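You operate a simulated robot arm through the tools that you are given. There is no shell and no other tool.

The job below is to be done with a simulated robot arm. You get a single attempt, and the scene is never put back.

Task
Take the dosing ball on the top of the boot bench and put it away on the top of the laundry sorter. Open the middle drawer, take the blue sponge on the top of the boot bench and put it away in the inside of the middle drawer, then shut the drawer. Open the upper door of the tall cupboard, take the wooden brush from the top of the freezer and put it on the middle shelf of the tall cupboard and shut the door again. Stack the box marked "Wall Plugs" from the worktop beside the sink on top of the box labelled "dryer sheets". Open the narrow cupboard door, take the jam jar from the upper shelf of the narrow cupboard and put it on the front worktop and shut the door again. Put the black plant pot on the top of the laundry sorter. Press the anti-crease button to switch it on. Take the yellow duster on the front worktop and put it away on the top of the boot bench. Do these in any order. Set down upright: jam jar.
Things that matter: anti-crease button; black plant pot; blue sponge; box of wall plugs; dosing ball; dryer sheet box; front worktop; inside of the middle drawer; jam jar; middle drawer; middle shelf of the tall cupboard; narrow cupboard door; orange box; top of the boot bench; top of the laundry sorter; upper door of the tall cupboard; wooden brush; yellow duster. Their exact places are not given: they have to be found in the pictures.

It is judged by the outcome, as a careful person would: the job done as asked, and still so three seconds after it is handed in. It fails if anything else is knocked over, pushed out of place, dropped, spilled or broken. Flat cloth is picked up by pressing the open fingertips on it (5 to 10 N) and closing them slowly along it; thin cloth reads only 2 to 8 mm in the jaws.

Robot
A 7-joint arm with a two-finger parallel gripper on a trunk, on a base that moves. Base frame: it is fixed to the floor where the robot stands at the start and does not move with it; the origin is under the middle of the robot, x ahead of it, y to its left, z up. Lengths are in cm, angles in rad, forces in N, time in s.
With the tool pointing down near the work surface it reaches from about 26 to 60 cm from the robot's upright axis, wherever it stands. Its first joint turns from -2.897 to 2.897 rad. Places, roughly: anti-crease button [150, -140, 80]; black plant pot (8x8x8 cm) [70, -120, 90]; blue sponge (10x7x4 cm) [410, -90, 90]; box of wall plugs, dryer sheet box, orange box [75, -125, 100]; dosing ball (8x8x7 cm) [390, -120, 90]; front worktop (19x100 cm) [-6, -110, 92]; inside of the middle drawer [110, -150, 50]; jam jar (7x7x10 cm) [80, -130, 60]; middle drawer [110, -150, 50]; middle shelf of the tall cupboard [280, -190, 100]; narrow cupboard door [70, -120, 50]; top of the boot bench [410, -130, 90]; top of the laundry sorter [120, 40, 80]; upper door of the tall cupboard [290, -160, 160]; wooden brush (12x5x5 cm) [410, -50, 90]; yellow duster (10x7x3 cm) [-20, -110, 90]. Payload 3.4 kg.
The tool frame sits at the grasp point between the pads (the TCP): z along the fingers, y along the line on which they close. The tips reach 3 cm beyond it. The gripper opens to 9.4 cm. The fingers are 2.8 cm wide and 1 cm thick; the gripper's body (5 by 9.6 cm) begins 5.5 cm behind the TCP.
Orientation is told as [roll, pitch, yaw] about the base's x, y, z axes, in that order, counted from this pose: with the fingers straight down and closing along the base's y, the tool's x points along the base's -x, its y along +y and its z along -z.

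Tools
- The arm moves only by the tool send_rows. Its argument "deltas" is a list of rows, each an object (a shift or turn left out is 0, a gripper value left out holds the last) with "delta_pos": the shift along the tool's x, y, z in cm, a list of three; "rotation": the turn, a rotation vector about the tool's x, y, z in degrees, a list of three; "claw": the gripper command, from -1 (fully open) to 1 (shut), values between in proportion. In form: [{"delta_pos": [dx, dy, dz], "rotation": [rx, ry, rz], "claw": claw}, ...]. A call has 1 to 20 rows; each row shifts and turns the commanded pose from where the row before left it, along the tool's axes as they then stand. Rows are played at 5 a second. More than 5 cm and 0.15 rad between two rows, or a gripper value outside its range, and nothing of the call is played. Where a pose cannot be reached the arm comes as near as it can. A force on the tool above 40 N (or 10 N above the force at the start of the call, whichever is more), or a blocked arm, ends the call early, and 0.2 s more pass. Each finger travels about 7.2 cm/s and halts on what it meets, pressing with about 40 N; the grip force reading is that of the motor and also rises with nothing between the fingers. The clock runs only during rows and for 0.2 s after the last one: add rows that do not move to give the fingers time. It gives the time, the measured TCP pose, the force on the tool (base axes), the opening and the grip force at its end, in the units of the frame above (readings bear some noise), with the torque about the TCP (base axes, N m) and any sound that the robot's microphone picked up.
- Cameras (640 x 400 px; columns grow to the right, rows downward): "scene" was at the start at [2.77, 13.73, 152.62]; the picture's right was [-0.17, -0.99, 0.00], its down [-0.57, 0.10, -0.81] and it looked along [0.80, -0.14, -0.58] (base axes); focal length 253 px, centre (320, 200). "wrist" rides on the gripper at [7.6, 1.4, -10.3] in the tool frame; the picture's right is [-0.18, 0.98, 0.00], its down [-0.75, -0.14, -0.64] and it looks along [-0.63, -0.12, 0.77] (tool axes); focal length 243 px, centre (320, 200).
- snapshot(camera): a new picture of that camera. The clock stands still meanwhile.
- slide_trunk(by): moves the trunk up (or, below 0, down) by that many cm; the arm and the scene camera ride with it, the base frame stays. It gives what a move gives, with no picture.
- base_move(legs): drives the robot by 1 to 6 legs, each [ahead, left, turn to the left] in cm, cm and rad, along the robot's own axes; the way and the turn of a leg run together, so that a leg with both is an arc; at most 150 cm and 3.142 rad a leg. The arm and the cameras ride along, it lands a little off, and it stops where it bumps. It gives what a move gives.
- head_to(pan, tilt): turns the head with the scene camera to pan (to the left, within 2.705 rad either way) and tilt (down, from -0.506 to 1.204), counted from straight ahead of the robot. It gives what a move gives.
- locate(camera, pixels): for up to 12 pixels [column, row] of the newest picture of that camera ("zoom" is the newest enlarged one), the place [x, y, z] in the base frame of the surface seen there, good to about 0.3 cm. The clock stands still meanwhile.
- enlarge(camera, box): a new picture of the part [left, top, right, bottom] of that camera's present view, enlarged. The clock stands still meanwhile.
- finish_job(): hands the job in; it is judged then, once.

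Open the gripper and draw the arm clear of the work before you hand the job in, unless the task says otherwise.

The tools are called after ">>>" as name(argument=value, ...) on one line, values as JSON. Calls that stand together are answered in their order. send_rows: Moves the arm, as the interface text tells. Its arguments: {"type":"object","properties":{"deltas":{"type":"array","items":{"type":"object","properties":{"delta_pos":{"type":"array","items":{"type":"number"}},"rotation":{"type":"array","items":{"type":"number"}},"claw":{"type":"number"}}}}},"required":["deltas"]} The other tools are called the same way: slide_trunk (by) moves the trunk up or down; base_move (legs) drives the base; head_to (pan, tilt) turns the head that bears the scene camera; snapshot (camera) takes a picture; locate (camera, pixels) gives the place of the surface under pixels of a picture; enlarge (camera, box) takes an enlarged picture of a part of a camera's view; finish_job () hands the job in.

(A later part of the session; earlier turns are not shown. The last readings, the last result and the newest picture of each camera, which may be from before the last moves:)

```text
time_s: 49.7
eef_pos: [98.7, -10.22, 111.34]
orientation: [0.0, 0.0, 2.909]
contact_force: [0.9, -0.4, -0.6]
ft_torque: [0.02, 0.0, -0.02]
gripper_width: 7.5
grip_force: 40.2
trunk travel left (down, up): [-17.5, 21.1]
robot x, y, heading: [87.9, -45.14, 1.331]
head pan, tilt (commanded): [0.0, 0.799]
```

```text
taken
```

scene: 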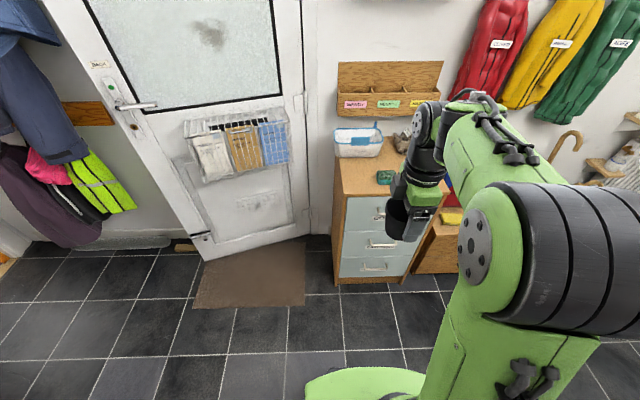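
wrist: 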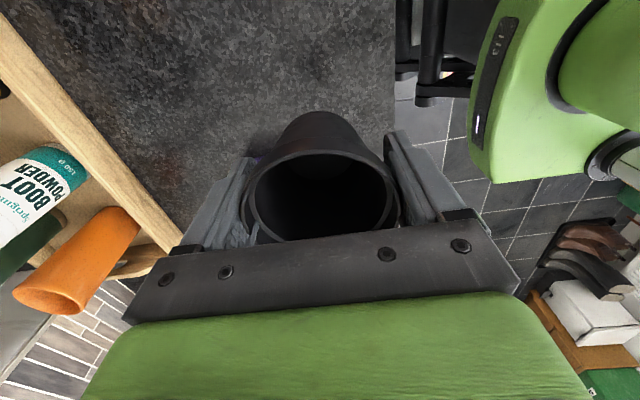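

The sorter is now ahead, top around (385,175). The grip width fell slightly to 7.5, so I check the pot in the wrist view and measure the sorter top.

>>> snapshot(camera="wrist")

>>> enlarge(camera="scene", box=[310, 110, 470, 210])

>>> locate(camera="zoom", pixels=[[140, 340], [350, 335], [220, 310], [270, 300], [310, 310], [310, 275], [150, 200], [330, 200], [340, 160], [220, 230], [260, 230], [140, 280]])

```text
taken
```

wrist: 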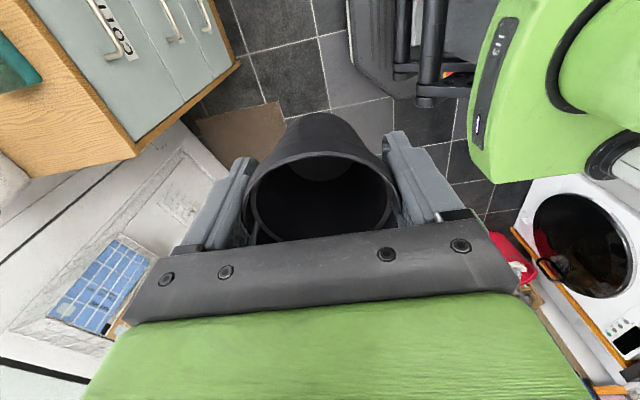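

```text
4.00 times, centred on (390, 160) of scene
```

zoom: 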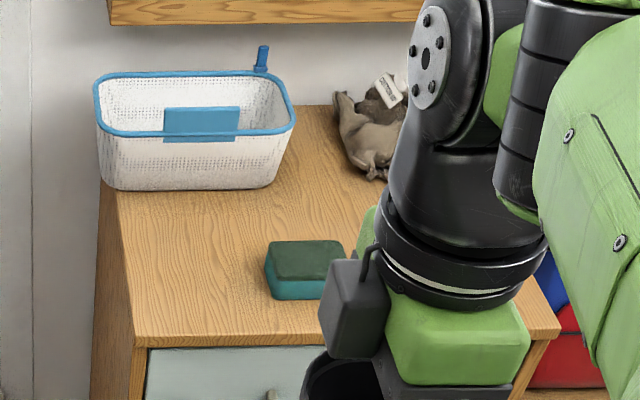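

```text
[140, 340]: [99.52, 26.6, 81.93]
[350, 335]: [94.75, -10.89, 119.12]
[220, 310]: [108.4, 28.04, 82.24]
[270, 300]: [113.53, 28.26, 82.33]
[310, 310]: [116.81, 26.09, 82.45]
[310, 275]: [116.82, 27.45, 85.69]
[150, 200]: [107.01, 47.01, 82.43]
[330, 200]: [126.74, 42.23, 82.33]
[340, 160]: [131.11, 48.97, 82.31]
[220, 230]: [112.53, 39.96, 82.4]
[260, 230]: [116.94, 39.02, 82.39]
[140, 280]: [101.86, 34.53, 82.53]
```

The sorter's front edge is at n=-47.6 in counter-aligned terms; a free spot left of the green sponge is near (108,34.3). I drive 37 cm ahead.

>>> base_move(legs=[[37, 0, 0.023]])

>>> head_to(pan=-0.1, tilt=1.0)

>>> snapshot(camera="scene")

>>> snapshot(camera="wrist")

```text
time_s: 52.0
eef_pos: [106.63, 26.11, 111.21]
orientation: [0.002, 0.0, 2.927]
contact_force: [-0.3, 0.0, -0.5]
ft_torque: [-0.04, 0.02, 0.01]
gripper_width: 7.49
grip_force: 40.0
trunk travel left (down, up): [-17.5, 21.1]
robot x, y, heading: [95.95, -8.78, 1.347]
head pan, tilt (commanded): [0.0, 0.799]
```

```text
time_s: 52.8
eef_pos: [106.52, 26.01, 111.32]
orientation: [0.001, 0.0, 2.926]
contact_force: [-0.9, 0.4, -0.5]
ft_torque: [0.01, 0.01, 0.0]
gripper_width: 7.48
grip_force: 40.1
trunk travel left (down, up): [-17.5, 21.1]
robot x, y, heading: [95.99, -8.14, 1.349]
head pan, tilt (commanded): [-0.099, 1.0]
```

```text
taken
```

scene: 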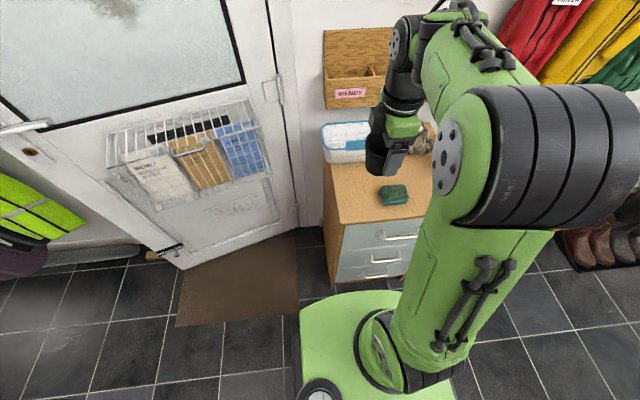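

```text
taken
```

wrist: 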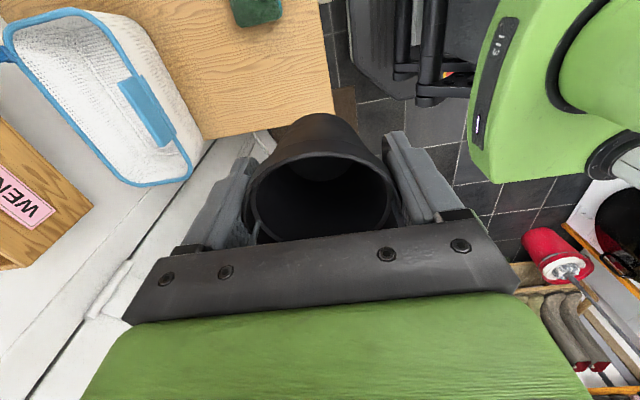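

TCP needs to go about 8.4 cm further ahead and then down over the free spot. I move over and lower to about 2 cm above the sorter top.

>>> send_rows(deltas=[{"delta_pos": [-0.3, -2.8, 0]}, {"delta_pos": [0, -2.8, 0]}, {"delta_pos": [0, -2.8, 0]}, {"delta_pos": [0, 0, 4]}, {"delta_pos": [0, 0, 4]}, {"delta_pos": [0, 0, 4]}, {"delta_pos": [0, 0, 4]}, {"delta_pos": [0, 0, 4]}, {"delta_pos": [0, 0, 1]}, {"delta_pos": [0, 0, 0]}, {"delta_pos": [0, 0, 0]}])

>>> snapshot(camera="wrist")

>>> enlarge(camera="scene", box=[310, 110, 470, 210])

```text
time_s: 55.2
eef_pos: [108.13, 34.28, 90.19]
orientation: [0.002, 0.0, 2.925]
contact_force: [0.5, 0.6, 0.2]
ft_torque: [-0.01, 0.01, 0.01]
gripper_width: 7.45
grip_force: 40.1
trunk travel left (down, up): [-17.5, 21.1]
robot x, y, heading: [95.62, -8.76, 1.35]
head pan, tilt (commanded): [-0.099, 1.0]
```

```text
taken
```

wrist: 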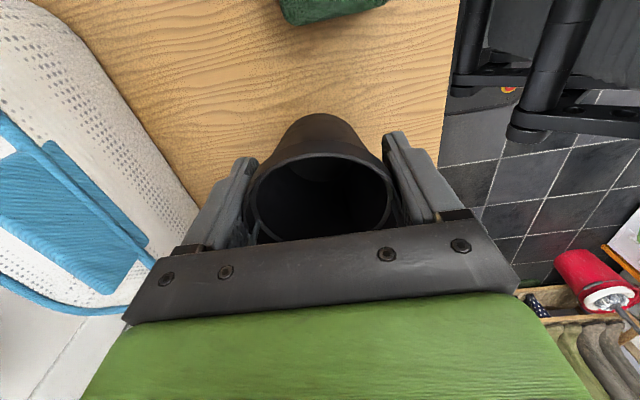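

```text
4.00 times, centred on (390, 160) of scene
```

zoom: 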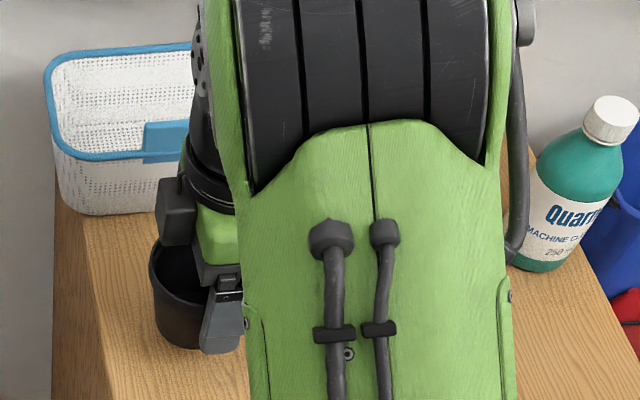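

The pot hangs about 2.4 cm above the top. I lower it in small steps to contact.

>>> send_rows(deltas=[{"delta_pos": [0, 0, 1.2]}, {"delta_pos": [0, 0, 0.6]}, {"delta_pos": [0, 0, 0.3]}, {"delta_pos": [0, 0, 0]}])

```text
time_s: 56.2
eef_pos: [108.02, 34.31, 88.23]
orientation: [0.002, -0.001, 2.927]
contact_force: [0.4, 0.3, -0.3]
ft_torque: [0.01, 0.01, -0.02]
gripper_width: 7.41
grip_force: 40.2
trunk travel left (down, up): [-17.5, 21.1]
robot x, y, heading: [96.08, -8.71, 1.355]
head pan, tilt (commanded): [-0.099, 1.0]
```

No contact yet at 88.2 (expected near 87.8). I go on in 2 mm steps.

>>> send_rows(deltas=[{"delta_pos": [0, 0, 0.2]}, {"delta_pos": [0, 0, 0.2]}, {"delta_pos": [0, 0, 0.15]}, {"delta_pos": [0, 0, 0]}])

```text
time_s: 57.2
eef_pos: [107.96, 34.27, 87.76]
orientation: [-0.003, 0.0, 2.926]
contact_force: [0.3, 1.3, 15.4]
ft_torque: [-0.18, 0.29, -0.02]
gripper_width: 7.44
grip_force: 39.2
trunk travel left (down, up): [-17.5, 21.1]
robot x, y, heading: [95.98, -8.44, 1.347]
head pan, tilt (commanded): [-0.099, 1.0]
```

Contact (15 N) at 87.8. I ease up 1 mm and open, then rise straight up.

>>> send_rows(deltas=[{"delta_pos": [0, 0, -0.1]}, {"claw": 0.2}, {"claw": -0.2}, {"claw": -0.6}, {"claw": -1}, {"claw": -1}, {"delta_pos": [0, 0, -3]}, {"delta_pos": [0, 0, -4]}, {"delta_pos": [0, 0, -4]}, {"delta_pos": [0, 0, -4]}, {"delta_pos": [0, 0, -4]}, {"delta_pos": [0, 0, -4]}, {"delta_pos": [0, 0, 0]}])

>>> snapshot(camera="scene")

>>> snapshot(camera="wrist")

```text
time_s: 60.0
eef_pos: [108.0, 34.38, 111.03]
orientation: [0.002, 0.001, 2.926]
contact_force: [0.0, 0.1, 0.2]
ft_torque: [-0.04, 0.02, 0.02]
gripper_width: 9.42
grip_force: 0.1
trunk travel left (down, up): [-17.5, 21.1]
robot x, y, heading: [96.16, -8.75, 1.351]
head pan, tilt (commanded): [-0.099, 1.0]
```

```text
taken
```

scene: 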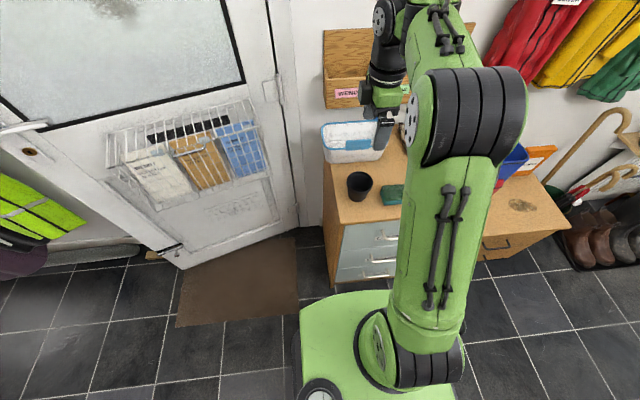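

```text
taken
```

wrist: 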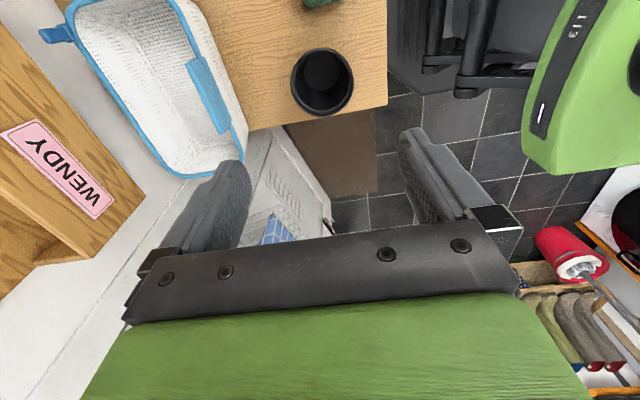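

The pot stands on the sorter. Next the narrow cupboard: I back off, turn to the counter and go to a place right of the door's swing.

>>> base_move(legs=[[-37, 0, 0], [0, 0, -3.14], [12, -34, 0]])

>>> head_to(pan=0.2, tilt=0.85)

>>> snapshot(camera="scene")

```text
time_s: 71.6
eef_pos: [39.75, -92.04, 110.96]
orientation: [0.001, 0.0, -0.209]
contact_force: [-0.8, -0.3, 0.5]
ft_torque: [0.03, -0.03, -0.02]
gripper_width: 9.39
grip_force: 0.0
trunk travel left (down, up): [-17.5, 21.1]
robot x, y, heading: [51.48, -49.18, -1.792]
head pan, tilt (commanded): [-0.099, 1.0]
```

```text
time_s: 72.4
eef_pos: [39.75, -92.15, 110.97]
orientation: [0.0, 0.0, -0.209]
contact_force: [0.4, 0.5, 0.3]
ft_torque: [0.0, 0.01, 0.02]
gripper_width: 9.41
grip_force: 0.1
trunk travel left (down, up): [-17.5, 21.1]
robot x, y, heading: [51.69, -48.96, -1.783]
head pan, tilt (commanded): [0.201, 0.85]
```

```text
taken
```

scene: 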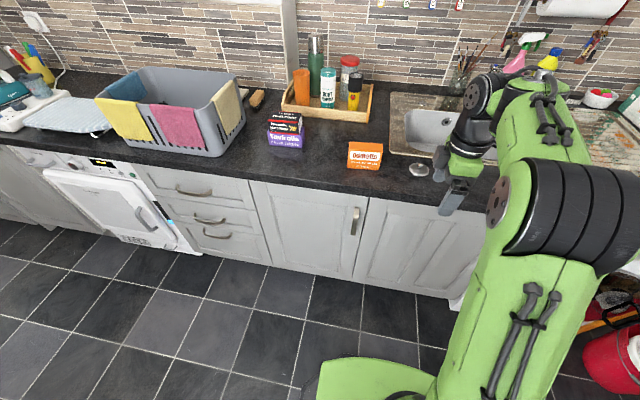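

The narrow door has its handle at (355,220) on its right side, hinge to the left at col 250. I enlarge and measure handle and door edges.

>>> enlarge(camera="scene", box=[230, 165, 390, 285])

>>> locate(camera="zoom", pixels=[[500, 170], [497, 200], [491, 235], [488, 265], [470, 220], [515, 220], [540, 150], [520, 260], [85, 100], [130, 250], [175, 400], [480, 420]])

```text
3.33 times, centred on (310, 225) of scene
```

zoom: 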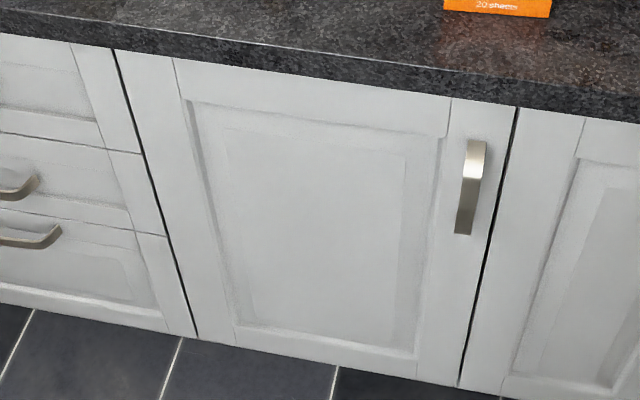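

```text
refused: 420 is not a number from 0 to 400
```

Handle spans zoom (465..485,140..235); door edges at (115,50)-(198,338) and (518,110)-(460,385). I measure these.

>>> locate(camera="zoom", pixels=[[475, 150], [470, 180], [465, 205], [463, 230], [455, 190], [495, 180], [510, 150], [470, 330], [130, 80], [160, 200], [190, 300], [490, 225]])

```text
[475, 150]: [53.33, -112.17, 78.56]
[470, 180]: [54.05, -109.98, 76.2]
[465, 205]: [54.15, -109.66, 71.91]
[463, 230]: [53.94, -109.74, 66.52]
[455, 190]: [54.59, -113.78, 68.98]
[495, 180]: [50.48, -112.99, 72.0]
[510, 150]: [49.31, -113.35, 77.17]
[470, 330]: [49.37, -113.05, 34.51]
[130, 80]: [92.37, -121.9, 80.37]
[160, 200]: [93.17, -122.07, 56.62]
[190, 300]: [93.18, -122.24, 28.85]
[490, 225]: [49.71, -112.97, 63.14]
```

Door face n≈99.4, right edge u≈72.4, hinge u≈117.4; handle bar at (54.1,-109.8), z 66–79. I shift the base right and a bit nearer, and turn the wrist another quarter so the camera will be on top when the tool points forward.

>>> base_move(legs=[[5, -6, 0]])

>>> send_rows(deltas=[{"delta_pos": [0, 1.5, 0], "rotation": [0, 0, -8.2]}, {"delta_pos": [0, 1.5, 0], "rotation": [0, 0, -8.2]}, {"rotation": [0, 0, -8.2]}, {"rotation": [0, 0, -8.2]}, {"rotation": [0, 0, -8.2]}, {"rotation": [0, 0, -8.2]}, {"rotation": [0, 0, -8.2]}, {"rotation": [0, 0, -8.2]}, {"rotation": [0, 0, -8.2]}, {"rotation": [0, 0, -8.2]}, {"rotation": [0, 0, -8.2]}, {"rotation": [0, 0, 0]}])

```text
time_s: 73.5
eef_pos: [32.82, -95.77, 110.86]
orientation: [0.003, -0.002, -0.211]
contact_force: [-0.4, -0.3, -0.4]
ft_torque: [0.02, -0.03, 0.01]
gripper_width: 9.41
grip_force: 0.1
trunk travel left (down, up): [-17.5, 21.1]
robot x, y, heading: [44.37, -52.61, -1.784]
head pan, tilt (commanded): [0.201, 0.85]
```

```text
time_s: 76.1
eef_pos: [33.36, -92.7, 110.95]
orientation: [-0.001, -0.001, 1.366]
contact_force: [-0.5, 1.3, 0.3]
ft_torque: [-0.01, 0.0, 0.03]
gripper_width: 9.41
grip_force: 0.1
trunk travel left (down, up): [-17.5, 21.1]
robot x, y, heading: [44.65, -52.6, -1.788]
head pan, tilt (commanded): [0.201, 0.85]
```

The tool's x now points at the counter. I lower the trunk and pitch the tool up to point forward horizontally.

>>> slide_trunk(by=-15)

>>> send_rows(deltas=[{"rotation": [0, 8.2, 0]}, {"rotation": [0, 8.2, 0]}, {"rotation": [0, 8.2, 0]}, {"rotation": [0, 8.2, 0]}, {"rotation": [0, 8.2, 0]}, {"rotation": [0, 8.2, 0]}, {"rotation": [0, 8.2, 0]}, {"rotation": [0, 8.2, 0]}, {"rotation": [0, 8.2, 0]}, {"rotation": [0, 8.2, 0]}, {"rotation": [0, 8.2, 0]}, {"rotation": [0, 0, 0]}])

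>>> snapshot(camera="scene")

>>> snapshot(camera="wrist")

```text
time_s: 77.8
eef_pos: [33.25, -92.69, 95.77]
orientation: [0.0, -0.001, 1.363]
contact_force: [-0.8, 0.2, 0.2]
ft_torque: [-0.01, 0.05, 0.01]
gripper_width: 9.43
grip_force: 0.0
trunk travel left (down, up): [-2.5, 36.1]
robot x, y, heading: [45.03, -52.39, -1.79]
head pan, tilt (commanded): [0.201, 0.85]
```

```text
time_s: 80.4
eef_pos: [35.87, -92.18, 103.25]
orientation: [-0.003, 0.922, 1.345]
contact_force: [-0.4, 0.3, 0.6]
ft_torque: [0.02, -0.03, 0.05]
gripper_width: 9.41
grip_force: 0.2
out of reach, approached as far as the arm can: row 5, 6, 7, 8, 9, 10, 11
trunk travel left (down, up): [-2.5, 36.1]
robot x, y, heading: [44.82, -52.98, -1.79]
head pan, tilt (commanded): [0.201, 0.85]
```

```text
taken
```

scene: 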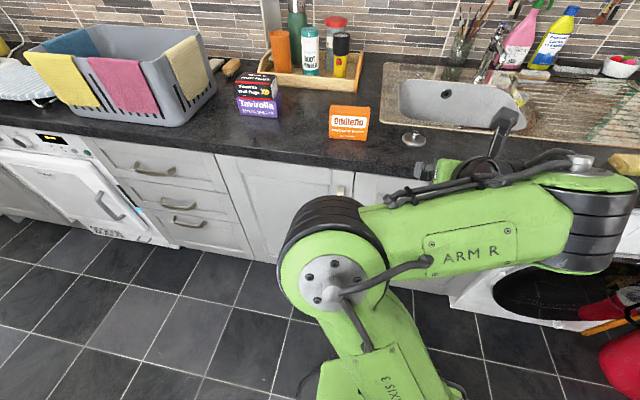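

```text
taken
```

wrist: 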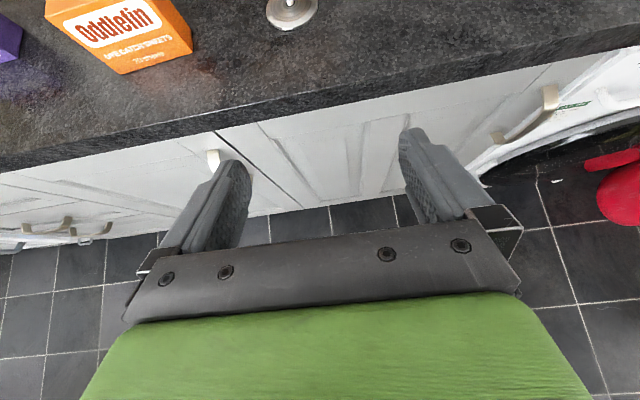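

The fully horizontal tool is out of reach so near the body; the arm stopped at a 53° pitch with the elbow out to the side. I pitch back down to a moderate pose, then stand farther back where a 45–50° pitch is comfortable.

>>> send_rows(deltas=[{"rotation": [0, -7.5, 0]}, {"rotation": [0, -7.5, 0]}, {"rotation": [0, -7.5, 0]}, {"rotation": [0, -7.5, 0]}, {"rotation": [0, -7.5, 0]}, {"rotation": [0, -7.5, 0]}, {"rotation": [0, -7.8, 0]}, {"rotation": [0, 0, 0]}])

>>> snapshot(camera="scene")

```text
time_s: 82.2
eef_pos: [36.15, -92.52, 102.06]
orientation: [0.009, 0.092, 1.352]
contact_force: [-0.3, 0.2, 0.0]
ft_torque: [0.01, -0.01, 0.0]
gripper_width: 9.39
grip_force: 0.1
out of reach, approached as far as the arm can: row 7
trunk travel left (down, up): [-2.5, 36.1]
robot x, y, heading: [44.89, -52.72, -1.786]
head pan, tilt (commanded): [0.201, 0.85]
```

```text
taken
```

scene: 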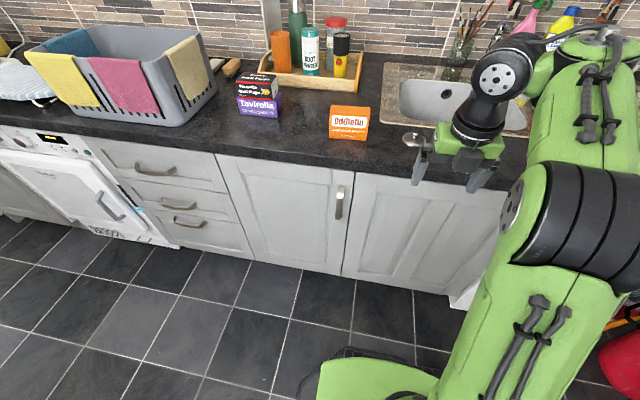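

The elbow is normal again. With this flipped wrist the last joint is near its limit, so I go back to the original wrist yaw (camera on the robot side) while repositioning the base in front of the handle.

>>> base_move(legs=[[-12, 16, 0]])

>>> send_rows(deltas=[{"rotation": [0, 0, 8.2]}, {"rotation": [0, 0, 8.2]}, {"rotation": [0, 0, 8.2]}, {"rotation": [0, 0, 8.2]}, {"rotation": [0, 0, 8.2]}, {"rotation": [0, 0, 8.2]}, {"rotation": [0, 0, 8.2]}, {"rotation": [0, 0, 8.2]}, {"rotation": [0, 0, 8.2]}, {"rotation": [0, 0, 8.2]}, {"rotation": [0, 0, 8.2]}, {"rotation": [0, 0, 8.2]}, {"rotation": [0, 0, 8.2]}, {"rotation": [0, 0, 8.2]}, {"rotation": [0, 0, 8.2]}, {"rotation": [0, 0, 8.2]}, {"rotation": [0, 0, 8.2]}, {"rotation": [0, 0, 8.2]}, {"rotation": [0, 0, 8.2]}, {"rotation": [0, 0, 8.2]}])

```text
time_s: 83.8
eef_pos: [54.26, -84.32, 102.17]
orientation: [0.011, 0.091, 1.355]
contact_force: [0.3, 0.7, -0.4]
ft_torque: [0.01, 0.03, -0.05]
gripper_width: 9.38
grip_force: 0.1
trunk travel left (down, up): [-2.5, 36.1]
robot x, y, heading: [62.97, -44.67, -1.791]
head pan, tilt (commanded): [0.201, 0.85]
```

```text
time_s: 88.0
eef_pos: [54.31, -84.35, 101.97]
orientation: [-0.033, -0.084, -1.509]
contact_force: [-0.1, -0.9, -0.2]
ft_torque: [0.05, -0.01, -0.01]
gripper_width: 9.38
grip_force: 0.0
trunk travel left (down, up): [-2.5, 36.1]
robot x, y, heading: [63.33, -44.4, -1.785]
head pan, tilt (commanded): [0.201, 0.85]
```

Two more rows finish the yaw, then I pitch the tool 41° toward the door (rotation about tool y, negative).

>>> send_rows(deltas=[{"rotation": [0, 0, 8.0]}, {"rotation": [0, 0, 8.0]}, {"rotation": [0, -8.2, 0]}, {"rotation": [0, -8.2, 0]}, {"rotation": [0, -8.2, 0]}, {"rotation": [0, -8.2, 0]}, {"rotation": [0, -8.2, 0]}, {"rotation": [0, 0, 0]}])

>>> snapshot(camera="wrist")

>>> head_to(pan=0.0, tilt=0.85)

>>> snapshot(camera="scene")

```text
time_s: 89.8
eef_pos: [54.31, -84.48, 101.95]
orientation: [-0.014, -0.807, -1.776]
contact_force: [-0.3, 0.5, -0.1]
ft_torque: [-0.01, -0.01, 0.0]
gripper_width: 9.38
grip_force: 0.0
trunk travel left (down, up): [-2.5, 36.1]
robot x, y, heading: [62.64, -44.26, -1.787]
head pan, tilt (commanded): [0.201, 0.85]
```

```text
taken
```

wrist: 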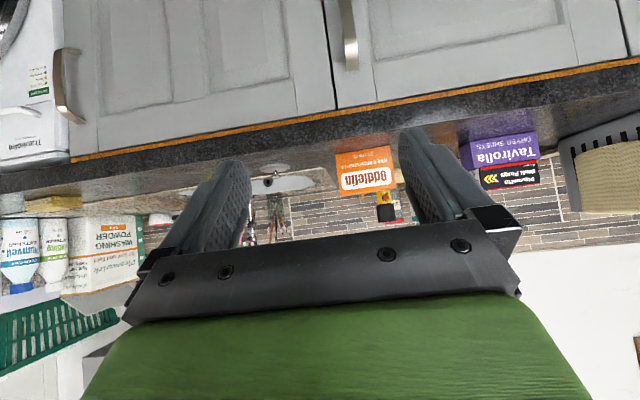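

```text
time_s: 90.5
eef_pos: [54.33, -84.41, 101.96]
orientation: [-0.014, -0.804, -1.777]
contact_force: [0.6, -0.8, -0.1]
ft_torque: [0.02, -0.01, -0.02]
gripper_width: 9.44
grip_force: 0.1
trunk travel left (down, up): [-2.5, 36.1]
robot x, y, heading: [62.98, -44.48, -1.789]
head pan, tilt (commanded): [0.0, 0.85]
```

```text
taken
```

scene: 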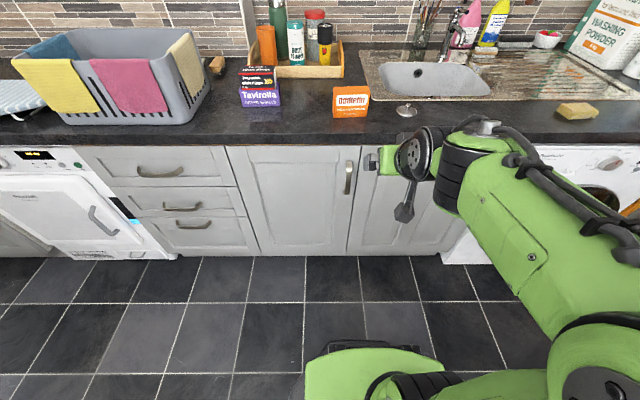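

The pitched pose (46°) works. I first move forward to 56 cm reach, then down in front of the handle, at about n=86, z=73.

>>> send_rows(deltas=[{"delta_pos": [-2.67, 1.35, 2.775]}, {"delta_pos": [-2.67, 1.35, 2.775]}, {"delta_pos": [-2.67, 1.35, 2.775]}, {"delta_pos": [-2.67, 1.35, 2.775]}, {"delta_pos": [2.985, 0, 2.87]}, {"delta_pos": [2.985, 0, 2.87]}, {"delta_pos": [2.985, 0, 2.87]}, {"delta_pos": [2.985, 0, 2.87]}, {"delta_pos": [2.985, 0, 2.87]}, {"delta_pos": [2.985, 0, 2.87]}, {"delta_pos": [2.985, 0, 2.87]}, {"delta_pos": [0, 0, 0]}])

>>> snapshot(camera="wrist")

>>> snapshot(camera="scene")

```text
time_s: 93.1
eef_pos: [56.12, -100.67, 73.1]
orientation: [-0.015, -0.806, -1.776]
contact_force: [0.9, -0.5, -0.2]
ft_torque: [0.02, 0.01, -0.02]
gripper_width: 9.4
grip_force: 0.1
trunk travel left (down, up): [-2.5, 36.1]
robot x, y, heading: [62.96, -44.25, -1.787]
head pan, tilt (commanded): [0.0, 0.85]
```

```text
taken
```

wrist: 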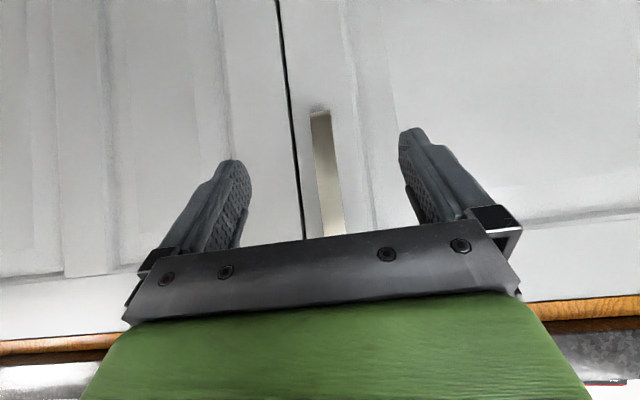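

```text
taken
```

scene: 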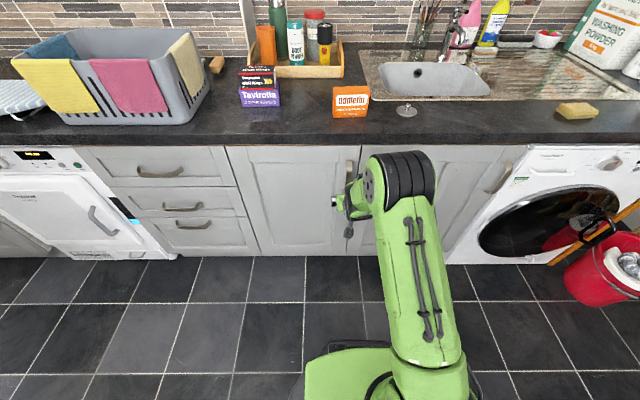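

The handle lies between the fingers in the wrist view (bar from (320,108) to (333,235)). I measure it.

>>> locate(camera="wrist", pixels=[[320, 115], [325, 150], [330, 200], [318, 150], [335, 150], [350, 150], [318, 106], [300, 150]])

```text
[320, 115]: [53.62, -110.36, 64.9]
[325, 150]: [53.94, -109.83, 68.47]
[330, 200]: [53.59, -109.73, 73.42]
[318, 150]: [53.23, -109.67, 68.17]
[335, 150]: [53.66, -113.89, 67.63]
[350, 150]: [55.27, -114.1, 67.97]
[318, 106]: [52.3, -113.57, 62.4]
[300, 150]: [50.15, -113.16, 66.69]
```

Bar centre is at u≈76.2, front n≈95.5. I move 9.4 cm forward with 0.4 cm right, then close on the bar.

>>> send_rows(deltas=[{"delta_pos": [-2.2, -0.2, 2.28]}, {"delta_pos": [-2.2, -0.2, 2.28]}, {"delta_pos": [-1.2, 0, 1.25]}, {"delta_pos": [-0.8, 0, 0.83]}, {"delta_pos": [0, 0, 0]}])

>>> snapshot(camera="wrist")

```text
time_s: 94.3
eef_pos: [53.56, -109.38, 72.95]
orientation: [-0.013, -0.805, -1.778]
contact_force: [0.3, 0.3, -0.1]
ft_torque: [0.01, 0.02, -0.01]
gripper_width: 9.39
grip_force: 0.1
trunk travel left (down, up): [-2.5, 36.1]
robot x, y, heading: [63.3, -44.46, -1.789]
head pan, tilt (commanded): [0.0, 0.85]
```

```text
taken
```

wrist: 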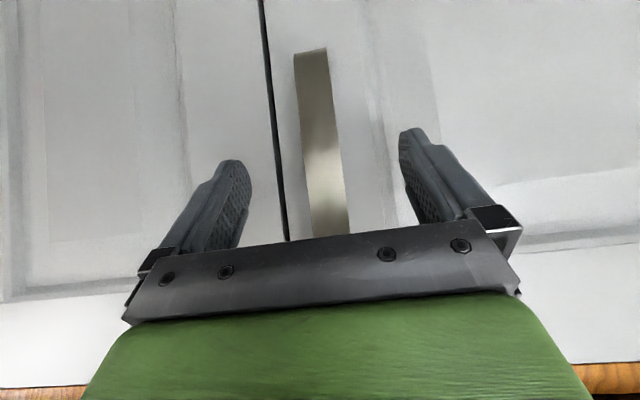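

I go 0.5 cm further in and close the fingers on the bar.

>>> send_rows(deltas=[{"delta_pos": [-0.35, 0, 0.36]}, {"delta_pos": [0, 0, 0], "claw": -0.5}, {"claw": 0}, {"claw": 0.5}, {"claw": 1}, {"claw": 1}, {"claw": 1}])

>>> snapshot(camera="wrist")

```text
time_s: 95.9
eef_pos: [53.73, -109.97, 73.02]
orientation: [-0.012, -0.804, -1.775]
contact_force: [8.9, -2.4, -0.1]
ft_torque: [0.14, 0.02, 0.11]
gripper_width: 2.43
grip_force: 45.1
trunk travel left (down, up): [-2.5, 36.1]
robot x, y, heading: [63.04, -43.96, -1.786]
head pan, tilt (commanded): [0.0, 0.85]
```

```text
taken
```

wrist: 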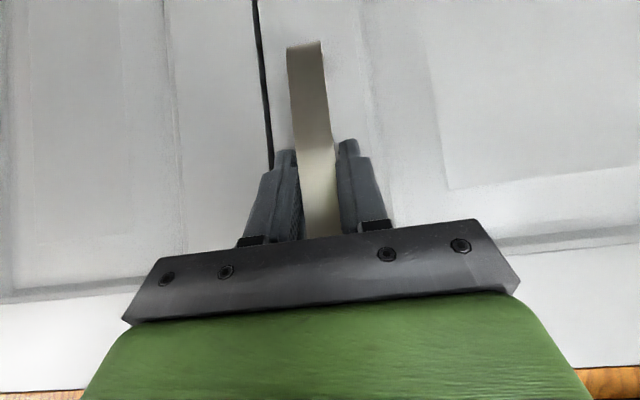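

The bar is gripped (2.4 cm). I pull along the door's arc about its left hinge, turning the tool with the door, first 7.5° to test.

>>> send_rows(deltas=[{"delta_pos": [0.62, 0.1, -0.65], "rotation": [0.9, 0, 0.87]}, {"delta_pos": [0.62, 0.1, -0.65], "rotation": [0.9, 0, 0.87]}, {"delta_pos": [1.246, 0.17, -1.296], "rotation": [1.8, 0, 1.73]}, {"delta_pos": [1.246, 0.17, -1.296], "rotation": [1.8, 0, 1.73]}, {"delta_pos": [0, 0, 0]}])

>>> snapshot(camera="scene")

```text
time_s: 97.1
eef_pos: [55.61, -104.93, 72.98]
orientation: [-0.013, -0.809, -1.906]
contact_force: [13.5, -7.4, -1.1]
ft_torque: [-0.7, 0.34, 0.16]
gripper_width: 2.42
grip_force: 44.5
trunk travel left (down, up): [-2.5, 36.1]
robot x, y, heading: [62.93, -44.22, -1.783]
head pan, tilt (commanded): [0.0, 0.85]
```

```text
taken
```

scene: 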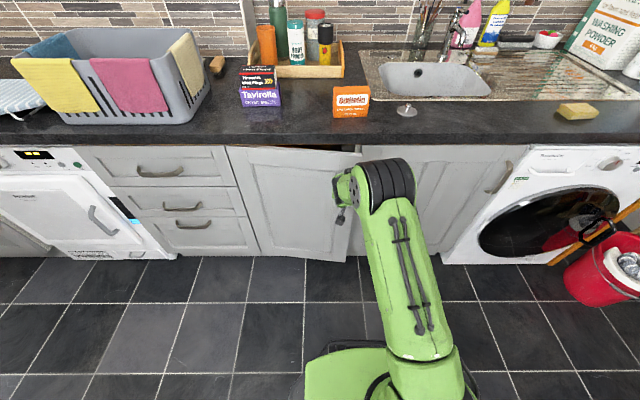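

The door is opening. The tool feels a push toward +x, so I bias slightly toward the hinge side and continue to about 20°.

>>> send_rows(deltas=[{"delta_pos": [1.246, 0.4, -1.296], "rotation": [1.8, 0, 1.73]}, {"delta_pos": [1.246, 0.3, -1.296], "rotation": [1.8, 0, 1.73]}, {"delta_pos": [1.246, 0.2, -1.296], "rotation": [1.8, 0, 1.73]}, {"delta_pos": [1.246, 0.2, -1.296], "rotation": [1.8, 0, 1.73]}, {"delta_pos": [0, 0, 0]}])

>>> snapshot(camera="scene")

```text
time_s: 98.3
eef_pos: [59.27, -98.69, 72.87]
orientation: [-0.017, -0.808, -2.083]
contact_force: [1.5, -1.6, -3.1]
ft_torque: [-0.84, 0.48, 0.05]
gripper_width: 2.42
grip_force: 45.1
trunk travel left (down, up): [-2.5, 36.1]
robot x, y, heading: [62.9, -44.81, -1.787]
head pan, tilt (commanded): [0.0, 0.85]
```

```text
taken
```

scene: 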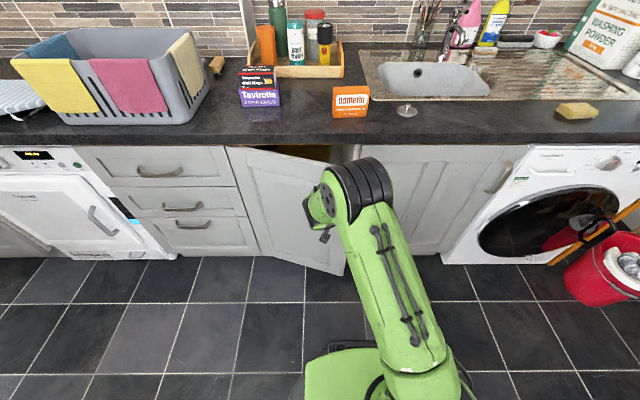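

About 17.5° open and forces are low. I continue another 10°.

>>> send_rows(deltas=[{"delta_pos": [1.246, 0.2, -1.296], "rotation": [1.8, 0, 1.73]}, {"delta_pos": [1.246, 0.2, -1.296], "rotation": [1.8, 0, 1.73]}, {"delta_pos": [1.246, 0.2, -1.296], "rotation": [1.8, 0, 1.73]}, {"delta_pos": [1.246, 0.2, -1.296], "rotation": [1.8, 0, 1.73]}, {"delta_pos": [1.246, 0.2, -1.296], "rotation": [1.8, 0, 1.73]}, {"delta_pos": [0, 0, 0]}])

>>> snapshot(camera="scene")

```text
time_s: 99.7
eef_pos: [65.29, -91.84, 72.99]
orientation: [-0.012, -0.813, -2.305]
contact_force: [-5.1, 5.8, 14.3]
ft_torque: [0.15, -0.22, 0.03]
gripper_width: 2.44
grip_force: 45.1
trunk travel left (down, up): [-2.5, 36.1]
robot x, y, heading: [62.9, -44.74, -1.782]
head pan, tilt (commanded): [0.0, 0.85]
```

```text
taken
```

scene: 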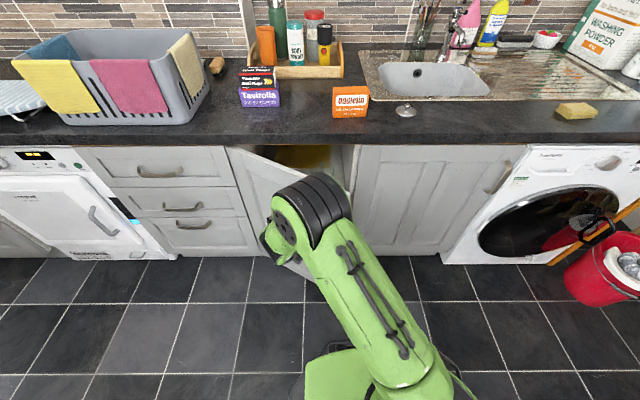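

The door is about 30° open and the arm nears its inner limit, so I let go of the handle and retreat to look inside.

>>> send_rows(deltas=[{"claw": 0.3}, {"claw": -0.4}, {"claw": -1}, {"claw": -1}, {"delta_pos": [1.5, 0, -2.5]}, {"delta_pos": [1, 0, -3]}, {"delta_pos": [0, 0, -3]}, {"delta_pos": [0, 0, -3]}, {"delta_pos": [0, 0, 0]}])

>>> snapshot(camera="scene")

>>> snapshot(camera="wrist")

```text
time_s: 101.7
eef_pos: [72.02, -84.52, 79.01]
orientation: [-0.015, -0.81, -2.3]
contact_force: [0.0, 0.1, 0.2]
ft_torque: [0.0, -0.03, -0.03]
gripper_width: 9.41
grip_force: 0.0
trunk travel left (down, up): [-2.5, 36.1]
robot x, y, heading: [63.14, -44.42, -1.79]
head pan, tilt (commanded): [0.0, 0.85]
```

```text
taken
```

scene: 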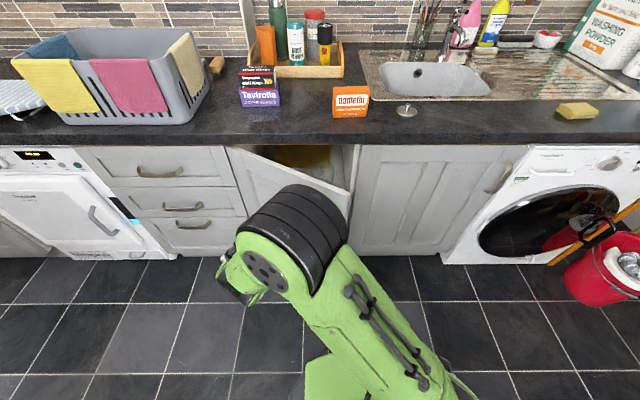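

```text
taken
```

wrist: 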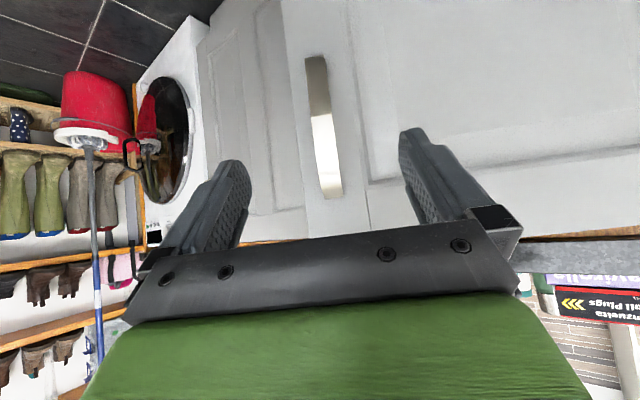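

I shift the base to the right of the swing and turn the tool back to face the counter.

>>> base_move(legs=[[0, -14, 0]])

>>> send_rows(deltas=[{"rotation": [-5.36, 0, -5.1]}, {"rotation": [-5.36, 0, -5.1]}, {"rotation": [-5.36, 0, -5.1]}, {"rotation": [-5.36, 0, -5.1]}, {"delta_pos": [0, -2, 0], "claw": 1}, {"delta_pos": [0, -2, 0]}, {"delta_pos": [0, 0, 0]}])

>>> head_to(pan=0.25, tilt=0.85)

>>> snapshot(camera="scene")

```text
time_s: 103.1
eef_pos: [58.27, -81.46, 79.08]
orientation: [-0.011, -0.81, -2.302]
contact_force: [0.5, 0.2, -0.5]
ft_torque: [0.02, -0.02, 0.0]
gripper_width: 9.4
grip_force: 0.0
trunk travel left (down, up): [-2.5, 36.1]
robot x, y, heading: [49.41, -41.28, -1.791]
head pan, tilt (commanded): [0.0, 0.85]
```

```text
time_s: 104.7
eef_pos: [54.48, -80.54, 79.06]
orientation: [-0.009, -0.807, -1.787]
contact_force: [-0.6, 0.0, -1.2]
ft_torque: [-0.01, 0.02, -0.01]
gripper_width: 0.0
grip_force: 16.5
trunk travel left (down, up): [-2.5, 36.1]
robot x, y, heading: [49.23, -41.47, -1.784]
head pan, tilt (commanded): [0.0, 0.85]
```

```text
time_s: 105.4
eef_pos: [54.45, -80.62, 79.0]
orientation: [-0.011, -0.805, -1.787]
contact_force: [0.0, 0.1, -0.1]
ft_torque: [-0.02, 0.0, 0.0]
gripper_width: 0.0
grip_force: 32.8
trunk travel left (down, up): [-2.5, 36.1]
robot x, y, heading: [49.05, -41.34, -1.786]
head pan, tilt (commanded): [0.25, 0.85]
```

```text
taken
```

scene: 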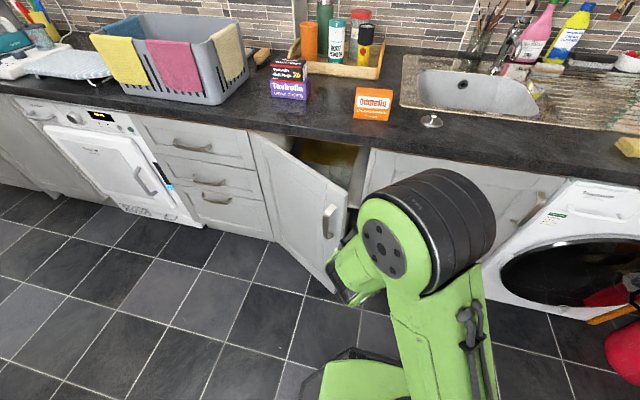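

The door's free edge runs from about (349,190) to (333,288). I measure it and the opening.

>>> enlarge(camera="scene", box=[240, 120, 400, 220])

>>> locate(camera="scene", pixels=[[345, 192], [344, 200], [352, 205], [330, 160], [310, 150], [340, 165], [360, 190], [335, 270], [268, 160], [300, 200]])

```text
4.00 times, centred on (320, 170) of scene
```

zoom: 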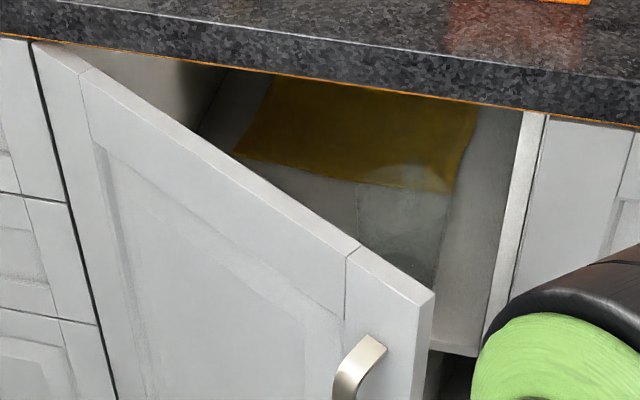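

```text
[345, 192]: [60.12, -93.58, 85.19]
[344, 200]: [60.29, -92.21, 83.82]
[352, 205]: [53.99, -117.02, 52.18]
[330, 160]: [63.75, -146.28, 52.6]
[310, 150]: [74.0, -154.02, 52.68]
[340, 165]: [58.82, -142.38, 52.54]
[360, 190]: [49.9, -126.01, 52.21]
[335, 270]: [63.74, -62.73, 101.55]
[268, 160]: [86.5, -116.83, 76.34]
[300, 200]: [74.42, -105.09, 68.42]
```

The free edge is at u≈79, n≈78, door top about 86.5; the shelf lies at z=52.5. I'll push the door wider from its inner side with closed fingers pointing down, so I first level the tool to point down and go forward right of the free edge.

>>> send_rows(deltas=[{"rotation": [0, 7.7, 0]}, {"rotation": [0, 7.7, 0]}, {"rotation": [0, 7.7, 0]}, {"rotation": [0, 7.7, 0]}, {"rotation": [0, 7.7, 0]}, {"rotation": [0, 7.7, 0]}, {"delta_pos": [-4, 0, -1]}, {"delta_pos": [-4, 0, -1]}, {"delta_pos": [-4, 0, -1]}, {"delta_pos": [-4, 0, -1]}, {"delta_pos": [0, 0, 0]}])

>>> snapshot(camera="scene")

>>> snapshot(camera="wrist")

```text
time_s: 107.8
eef_pos: [51.08, -96.03, 83.17]
orientation: [-0.008, 0.001, -1.793]
contact_force: [0.7, -0.1, 1.0]
ft_torque: [0.02, -0.02, -0.01]
gripper_width: 0.0
grip_force: 32.7
trunk travel left (down, up): [-2.5, 36.1]
robot x, y, heading: [49.34, -40.91, -1.786]
head pan, tilt (commanded): [0.25, 0.85]
```

```text
taken
```

scene: 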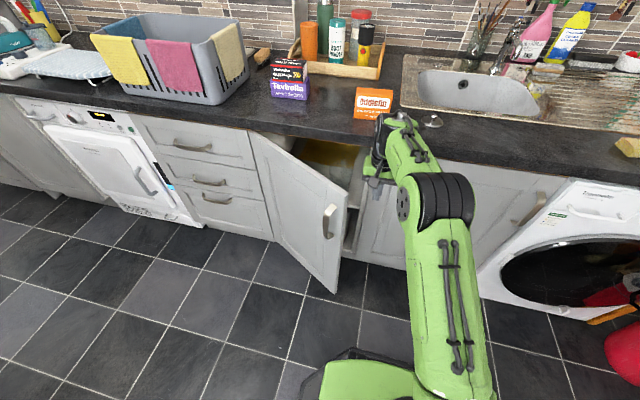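

```text
taken
```

wrist: 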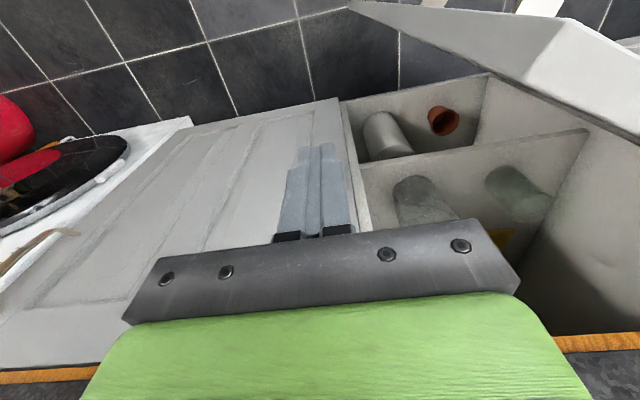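

The wrist camera now sees the cupboard's shelves: objects at (425,200), (515,190) on the upper shelf, (385,135), (443,120) below. I enlarge it.

>>> enlarge(camera="wrist", box=[330, 60, 610, 260])

>>> locate(camera="wrist", pixels=[[415, 185], [430, 205], [495, 180], [515, 190], [535, 205], [510, 235], [385, 135], [443, 120], [450, 165], [580, 135], [400, 185], [545, 195]])

```text
2.00 times, centred on (470, 160) of wrist
```

zoom: 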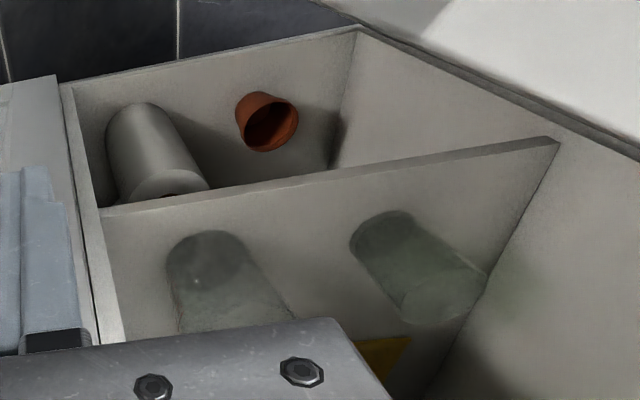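

```text
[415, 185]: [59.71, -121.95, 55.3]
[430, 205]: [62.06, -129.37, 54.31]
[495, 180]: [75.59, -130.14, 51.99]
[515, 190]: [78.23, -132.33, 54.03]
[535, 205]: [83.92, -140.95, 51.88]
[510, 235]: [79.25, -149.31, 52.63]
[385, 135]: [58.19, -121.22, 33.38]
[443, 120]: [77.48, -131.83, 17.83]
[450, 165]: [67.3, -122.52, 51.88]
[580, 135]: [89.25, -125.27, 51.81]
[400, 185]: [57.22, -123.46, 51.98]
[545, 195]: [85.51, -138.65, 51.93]
```

Two glass objects stand on the upper shelf: one near (60,-124) and one near (78,-132); the latter matches the jam jar's place. I now sweep the door wider from the inside with the closed fingers.

>>> send_rows(deltas=[{"delta_pos": [0.4, 2.87, 0]}, {"delta_pos": [0.4, 2.87, 0]}, {"delta_pos": [0.5, 2.0, 0]}, {"delta_pos": [1.5, 1.5, 0]}, {"delta_pos": [2.2, 1.8, 0]}, {"delta_pos": [2.4, 1.8, 0]}, {"delta_pos": [2.4, 1.9, 0]}, {"delta_pos": [0, 0, 0]}])

>>> snapshot(camera="scene")

```text
time_s: 109.6
eef_pos: [67.46, -89.93, 83.01]
orientation: [-0.008, 0.0, -1.794]
contact_force: [0.1, -0.5, 0.6]
ft_torque: [-0.01, -0.01, -0.04]
gripper_width: 0.01
grip_force: 32.8
trunk travel left (down, up): [-2.5, 36.1]
robot x, y, heading: [49.0, -41.21, -1.785]
head pan, tilt (commanded): [0.25, 0.85]
```

```text
taken
```

scene: 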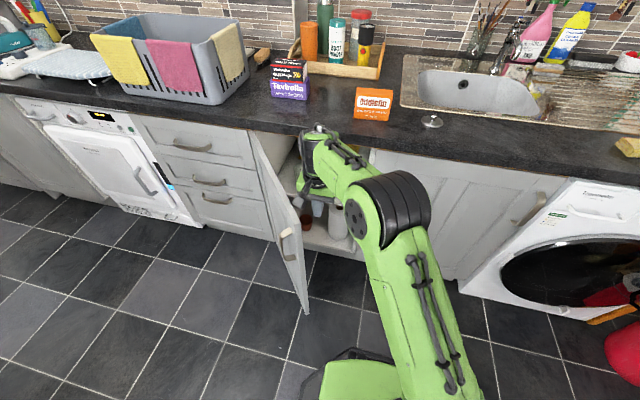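

The door is swinging easily, now about 55° open. I keep sweeping along the arc.

>>> send_rows(deltas=[{"delta_pos": [1.5, 3, 0]}, {"delta_pos": [1.5, 3, 0]}, {"delta_pos": [1.5, 3, 0]}, {"delta_pos": [1.5, 3, 0]}, {"delta_pos": [1.2, 3, 0]}, {"delta_pos": [1, 3, 0]}, {"delta_pos": [0, 0, 0]}])

>>> snapshot(camera="scene")

```text
time_s: 111.2
eef_pos: [86.62, -85.29, 82.49]
orientation: [-0.009, 0.002, -1.795]
contact_force: [-0.6, 0.3, -0.5]
ft_torque: [-0.01, -0.03, -0.01]
gripper_width: 0.01
grip_force: 33.2
out of reach, approached as far as the arm can: row 6
trunk travel left (down, up): [-2.5, 36.1]
robot x, y, heading: [49.17, -41.22, -1.785]
head pan, tilt (commanded): [0.25, 0.85]
```

```text
taken
```

scene: 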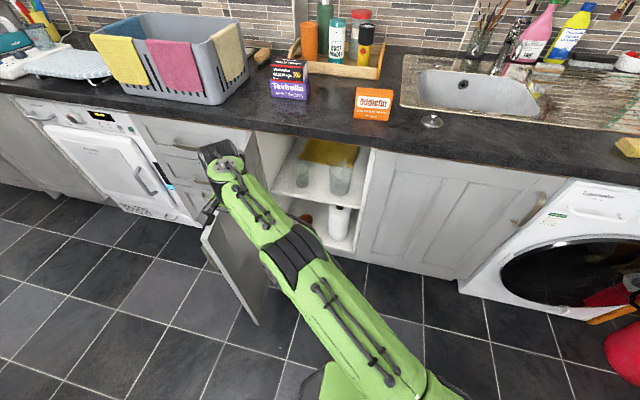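

The door stands nearly 90° open. I enlarge the cupboard to see the two glass things at (302,175) and (340,178).

>>> enlarge(camera="scene", box=[260, 125, 380, 255])

>>> locate(camera="zoom", pixels=[[225, 150], [225, 170], [225, 185], [390, 150], [410, 185], [430, 210], [300, 200], [330, 60], [560, 110], [180, 150], [205, 40], [480, 230]])

```text
3.08 times, centred on (320, 190) of scene
```

zoom: 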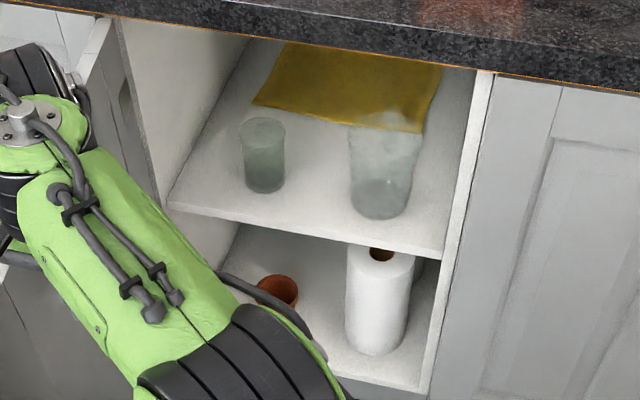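

```text
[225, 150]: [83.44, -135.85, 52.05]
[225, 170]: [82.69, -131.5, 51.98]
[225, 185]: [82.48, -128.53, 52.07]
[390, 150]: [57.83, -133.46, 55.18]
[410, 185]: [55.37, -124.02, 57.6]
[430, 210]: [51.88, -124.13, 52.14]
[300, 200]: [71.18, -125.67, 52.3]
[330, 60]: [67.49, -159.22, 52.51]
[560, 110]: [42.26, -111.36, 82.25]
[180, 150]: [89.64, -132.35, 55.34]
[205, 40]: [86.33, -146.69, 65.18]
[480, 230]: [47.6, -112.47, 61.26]
```

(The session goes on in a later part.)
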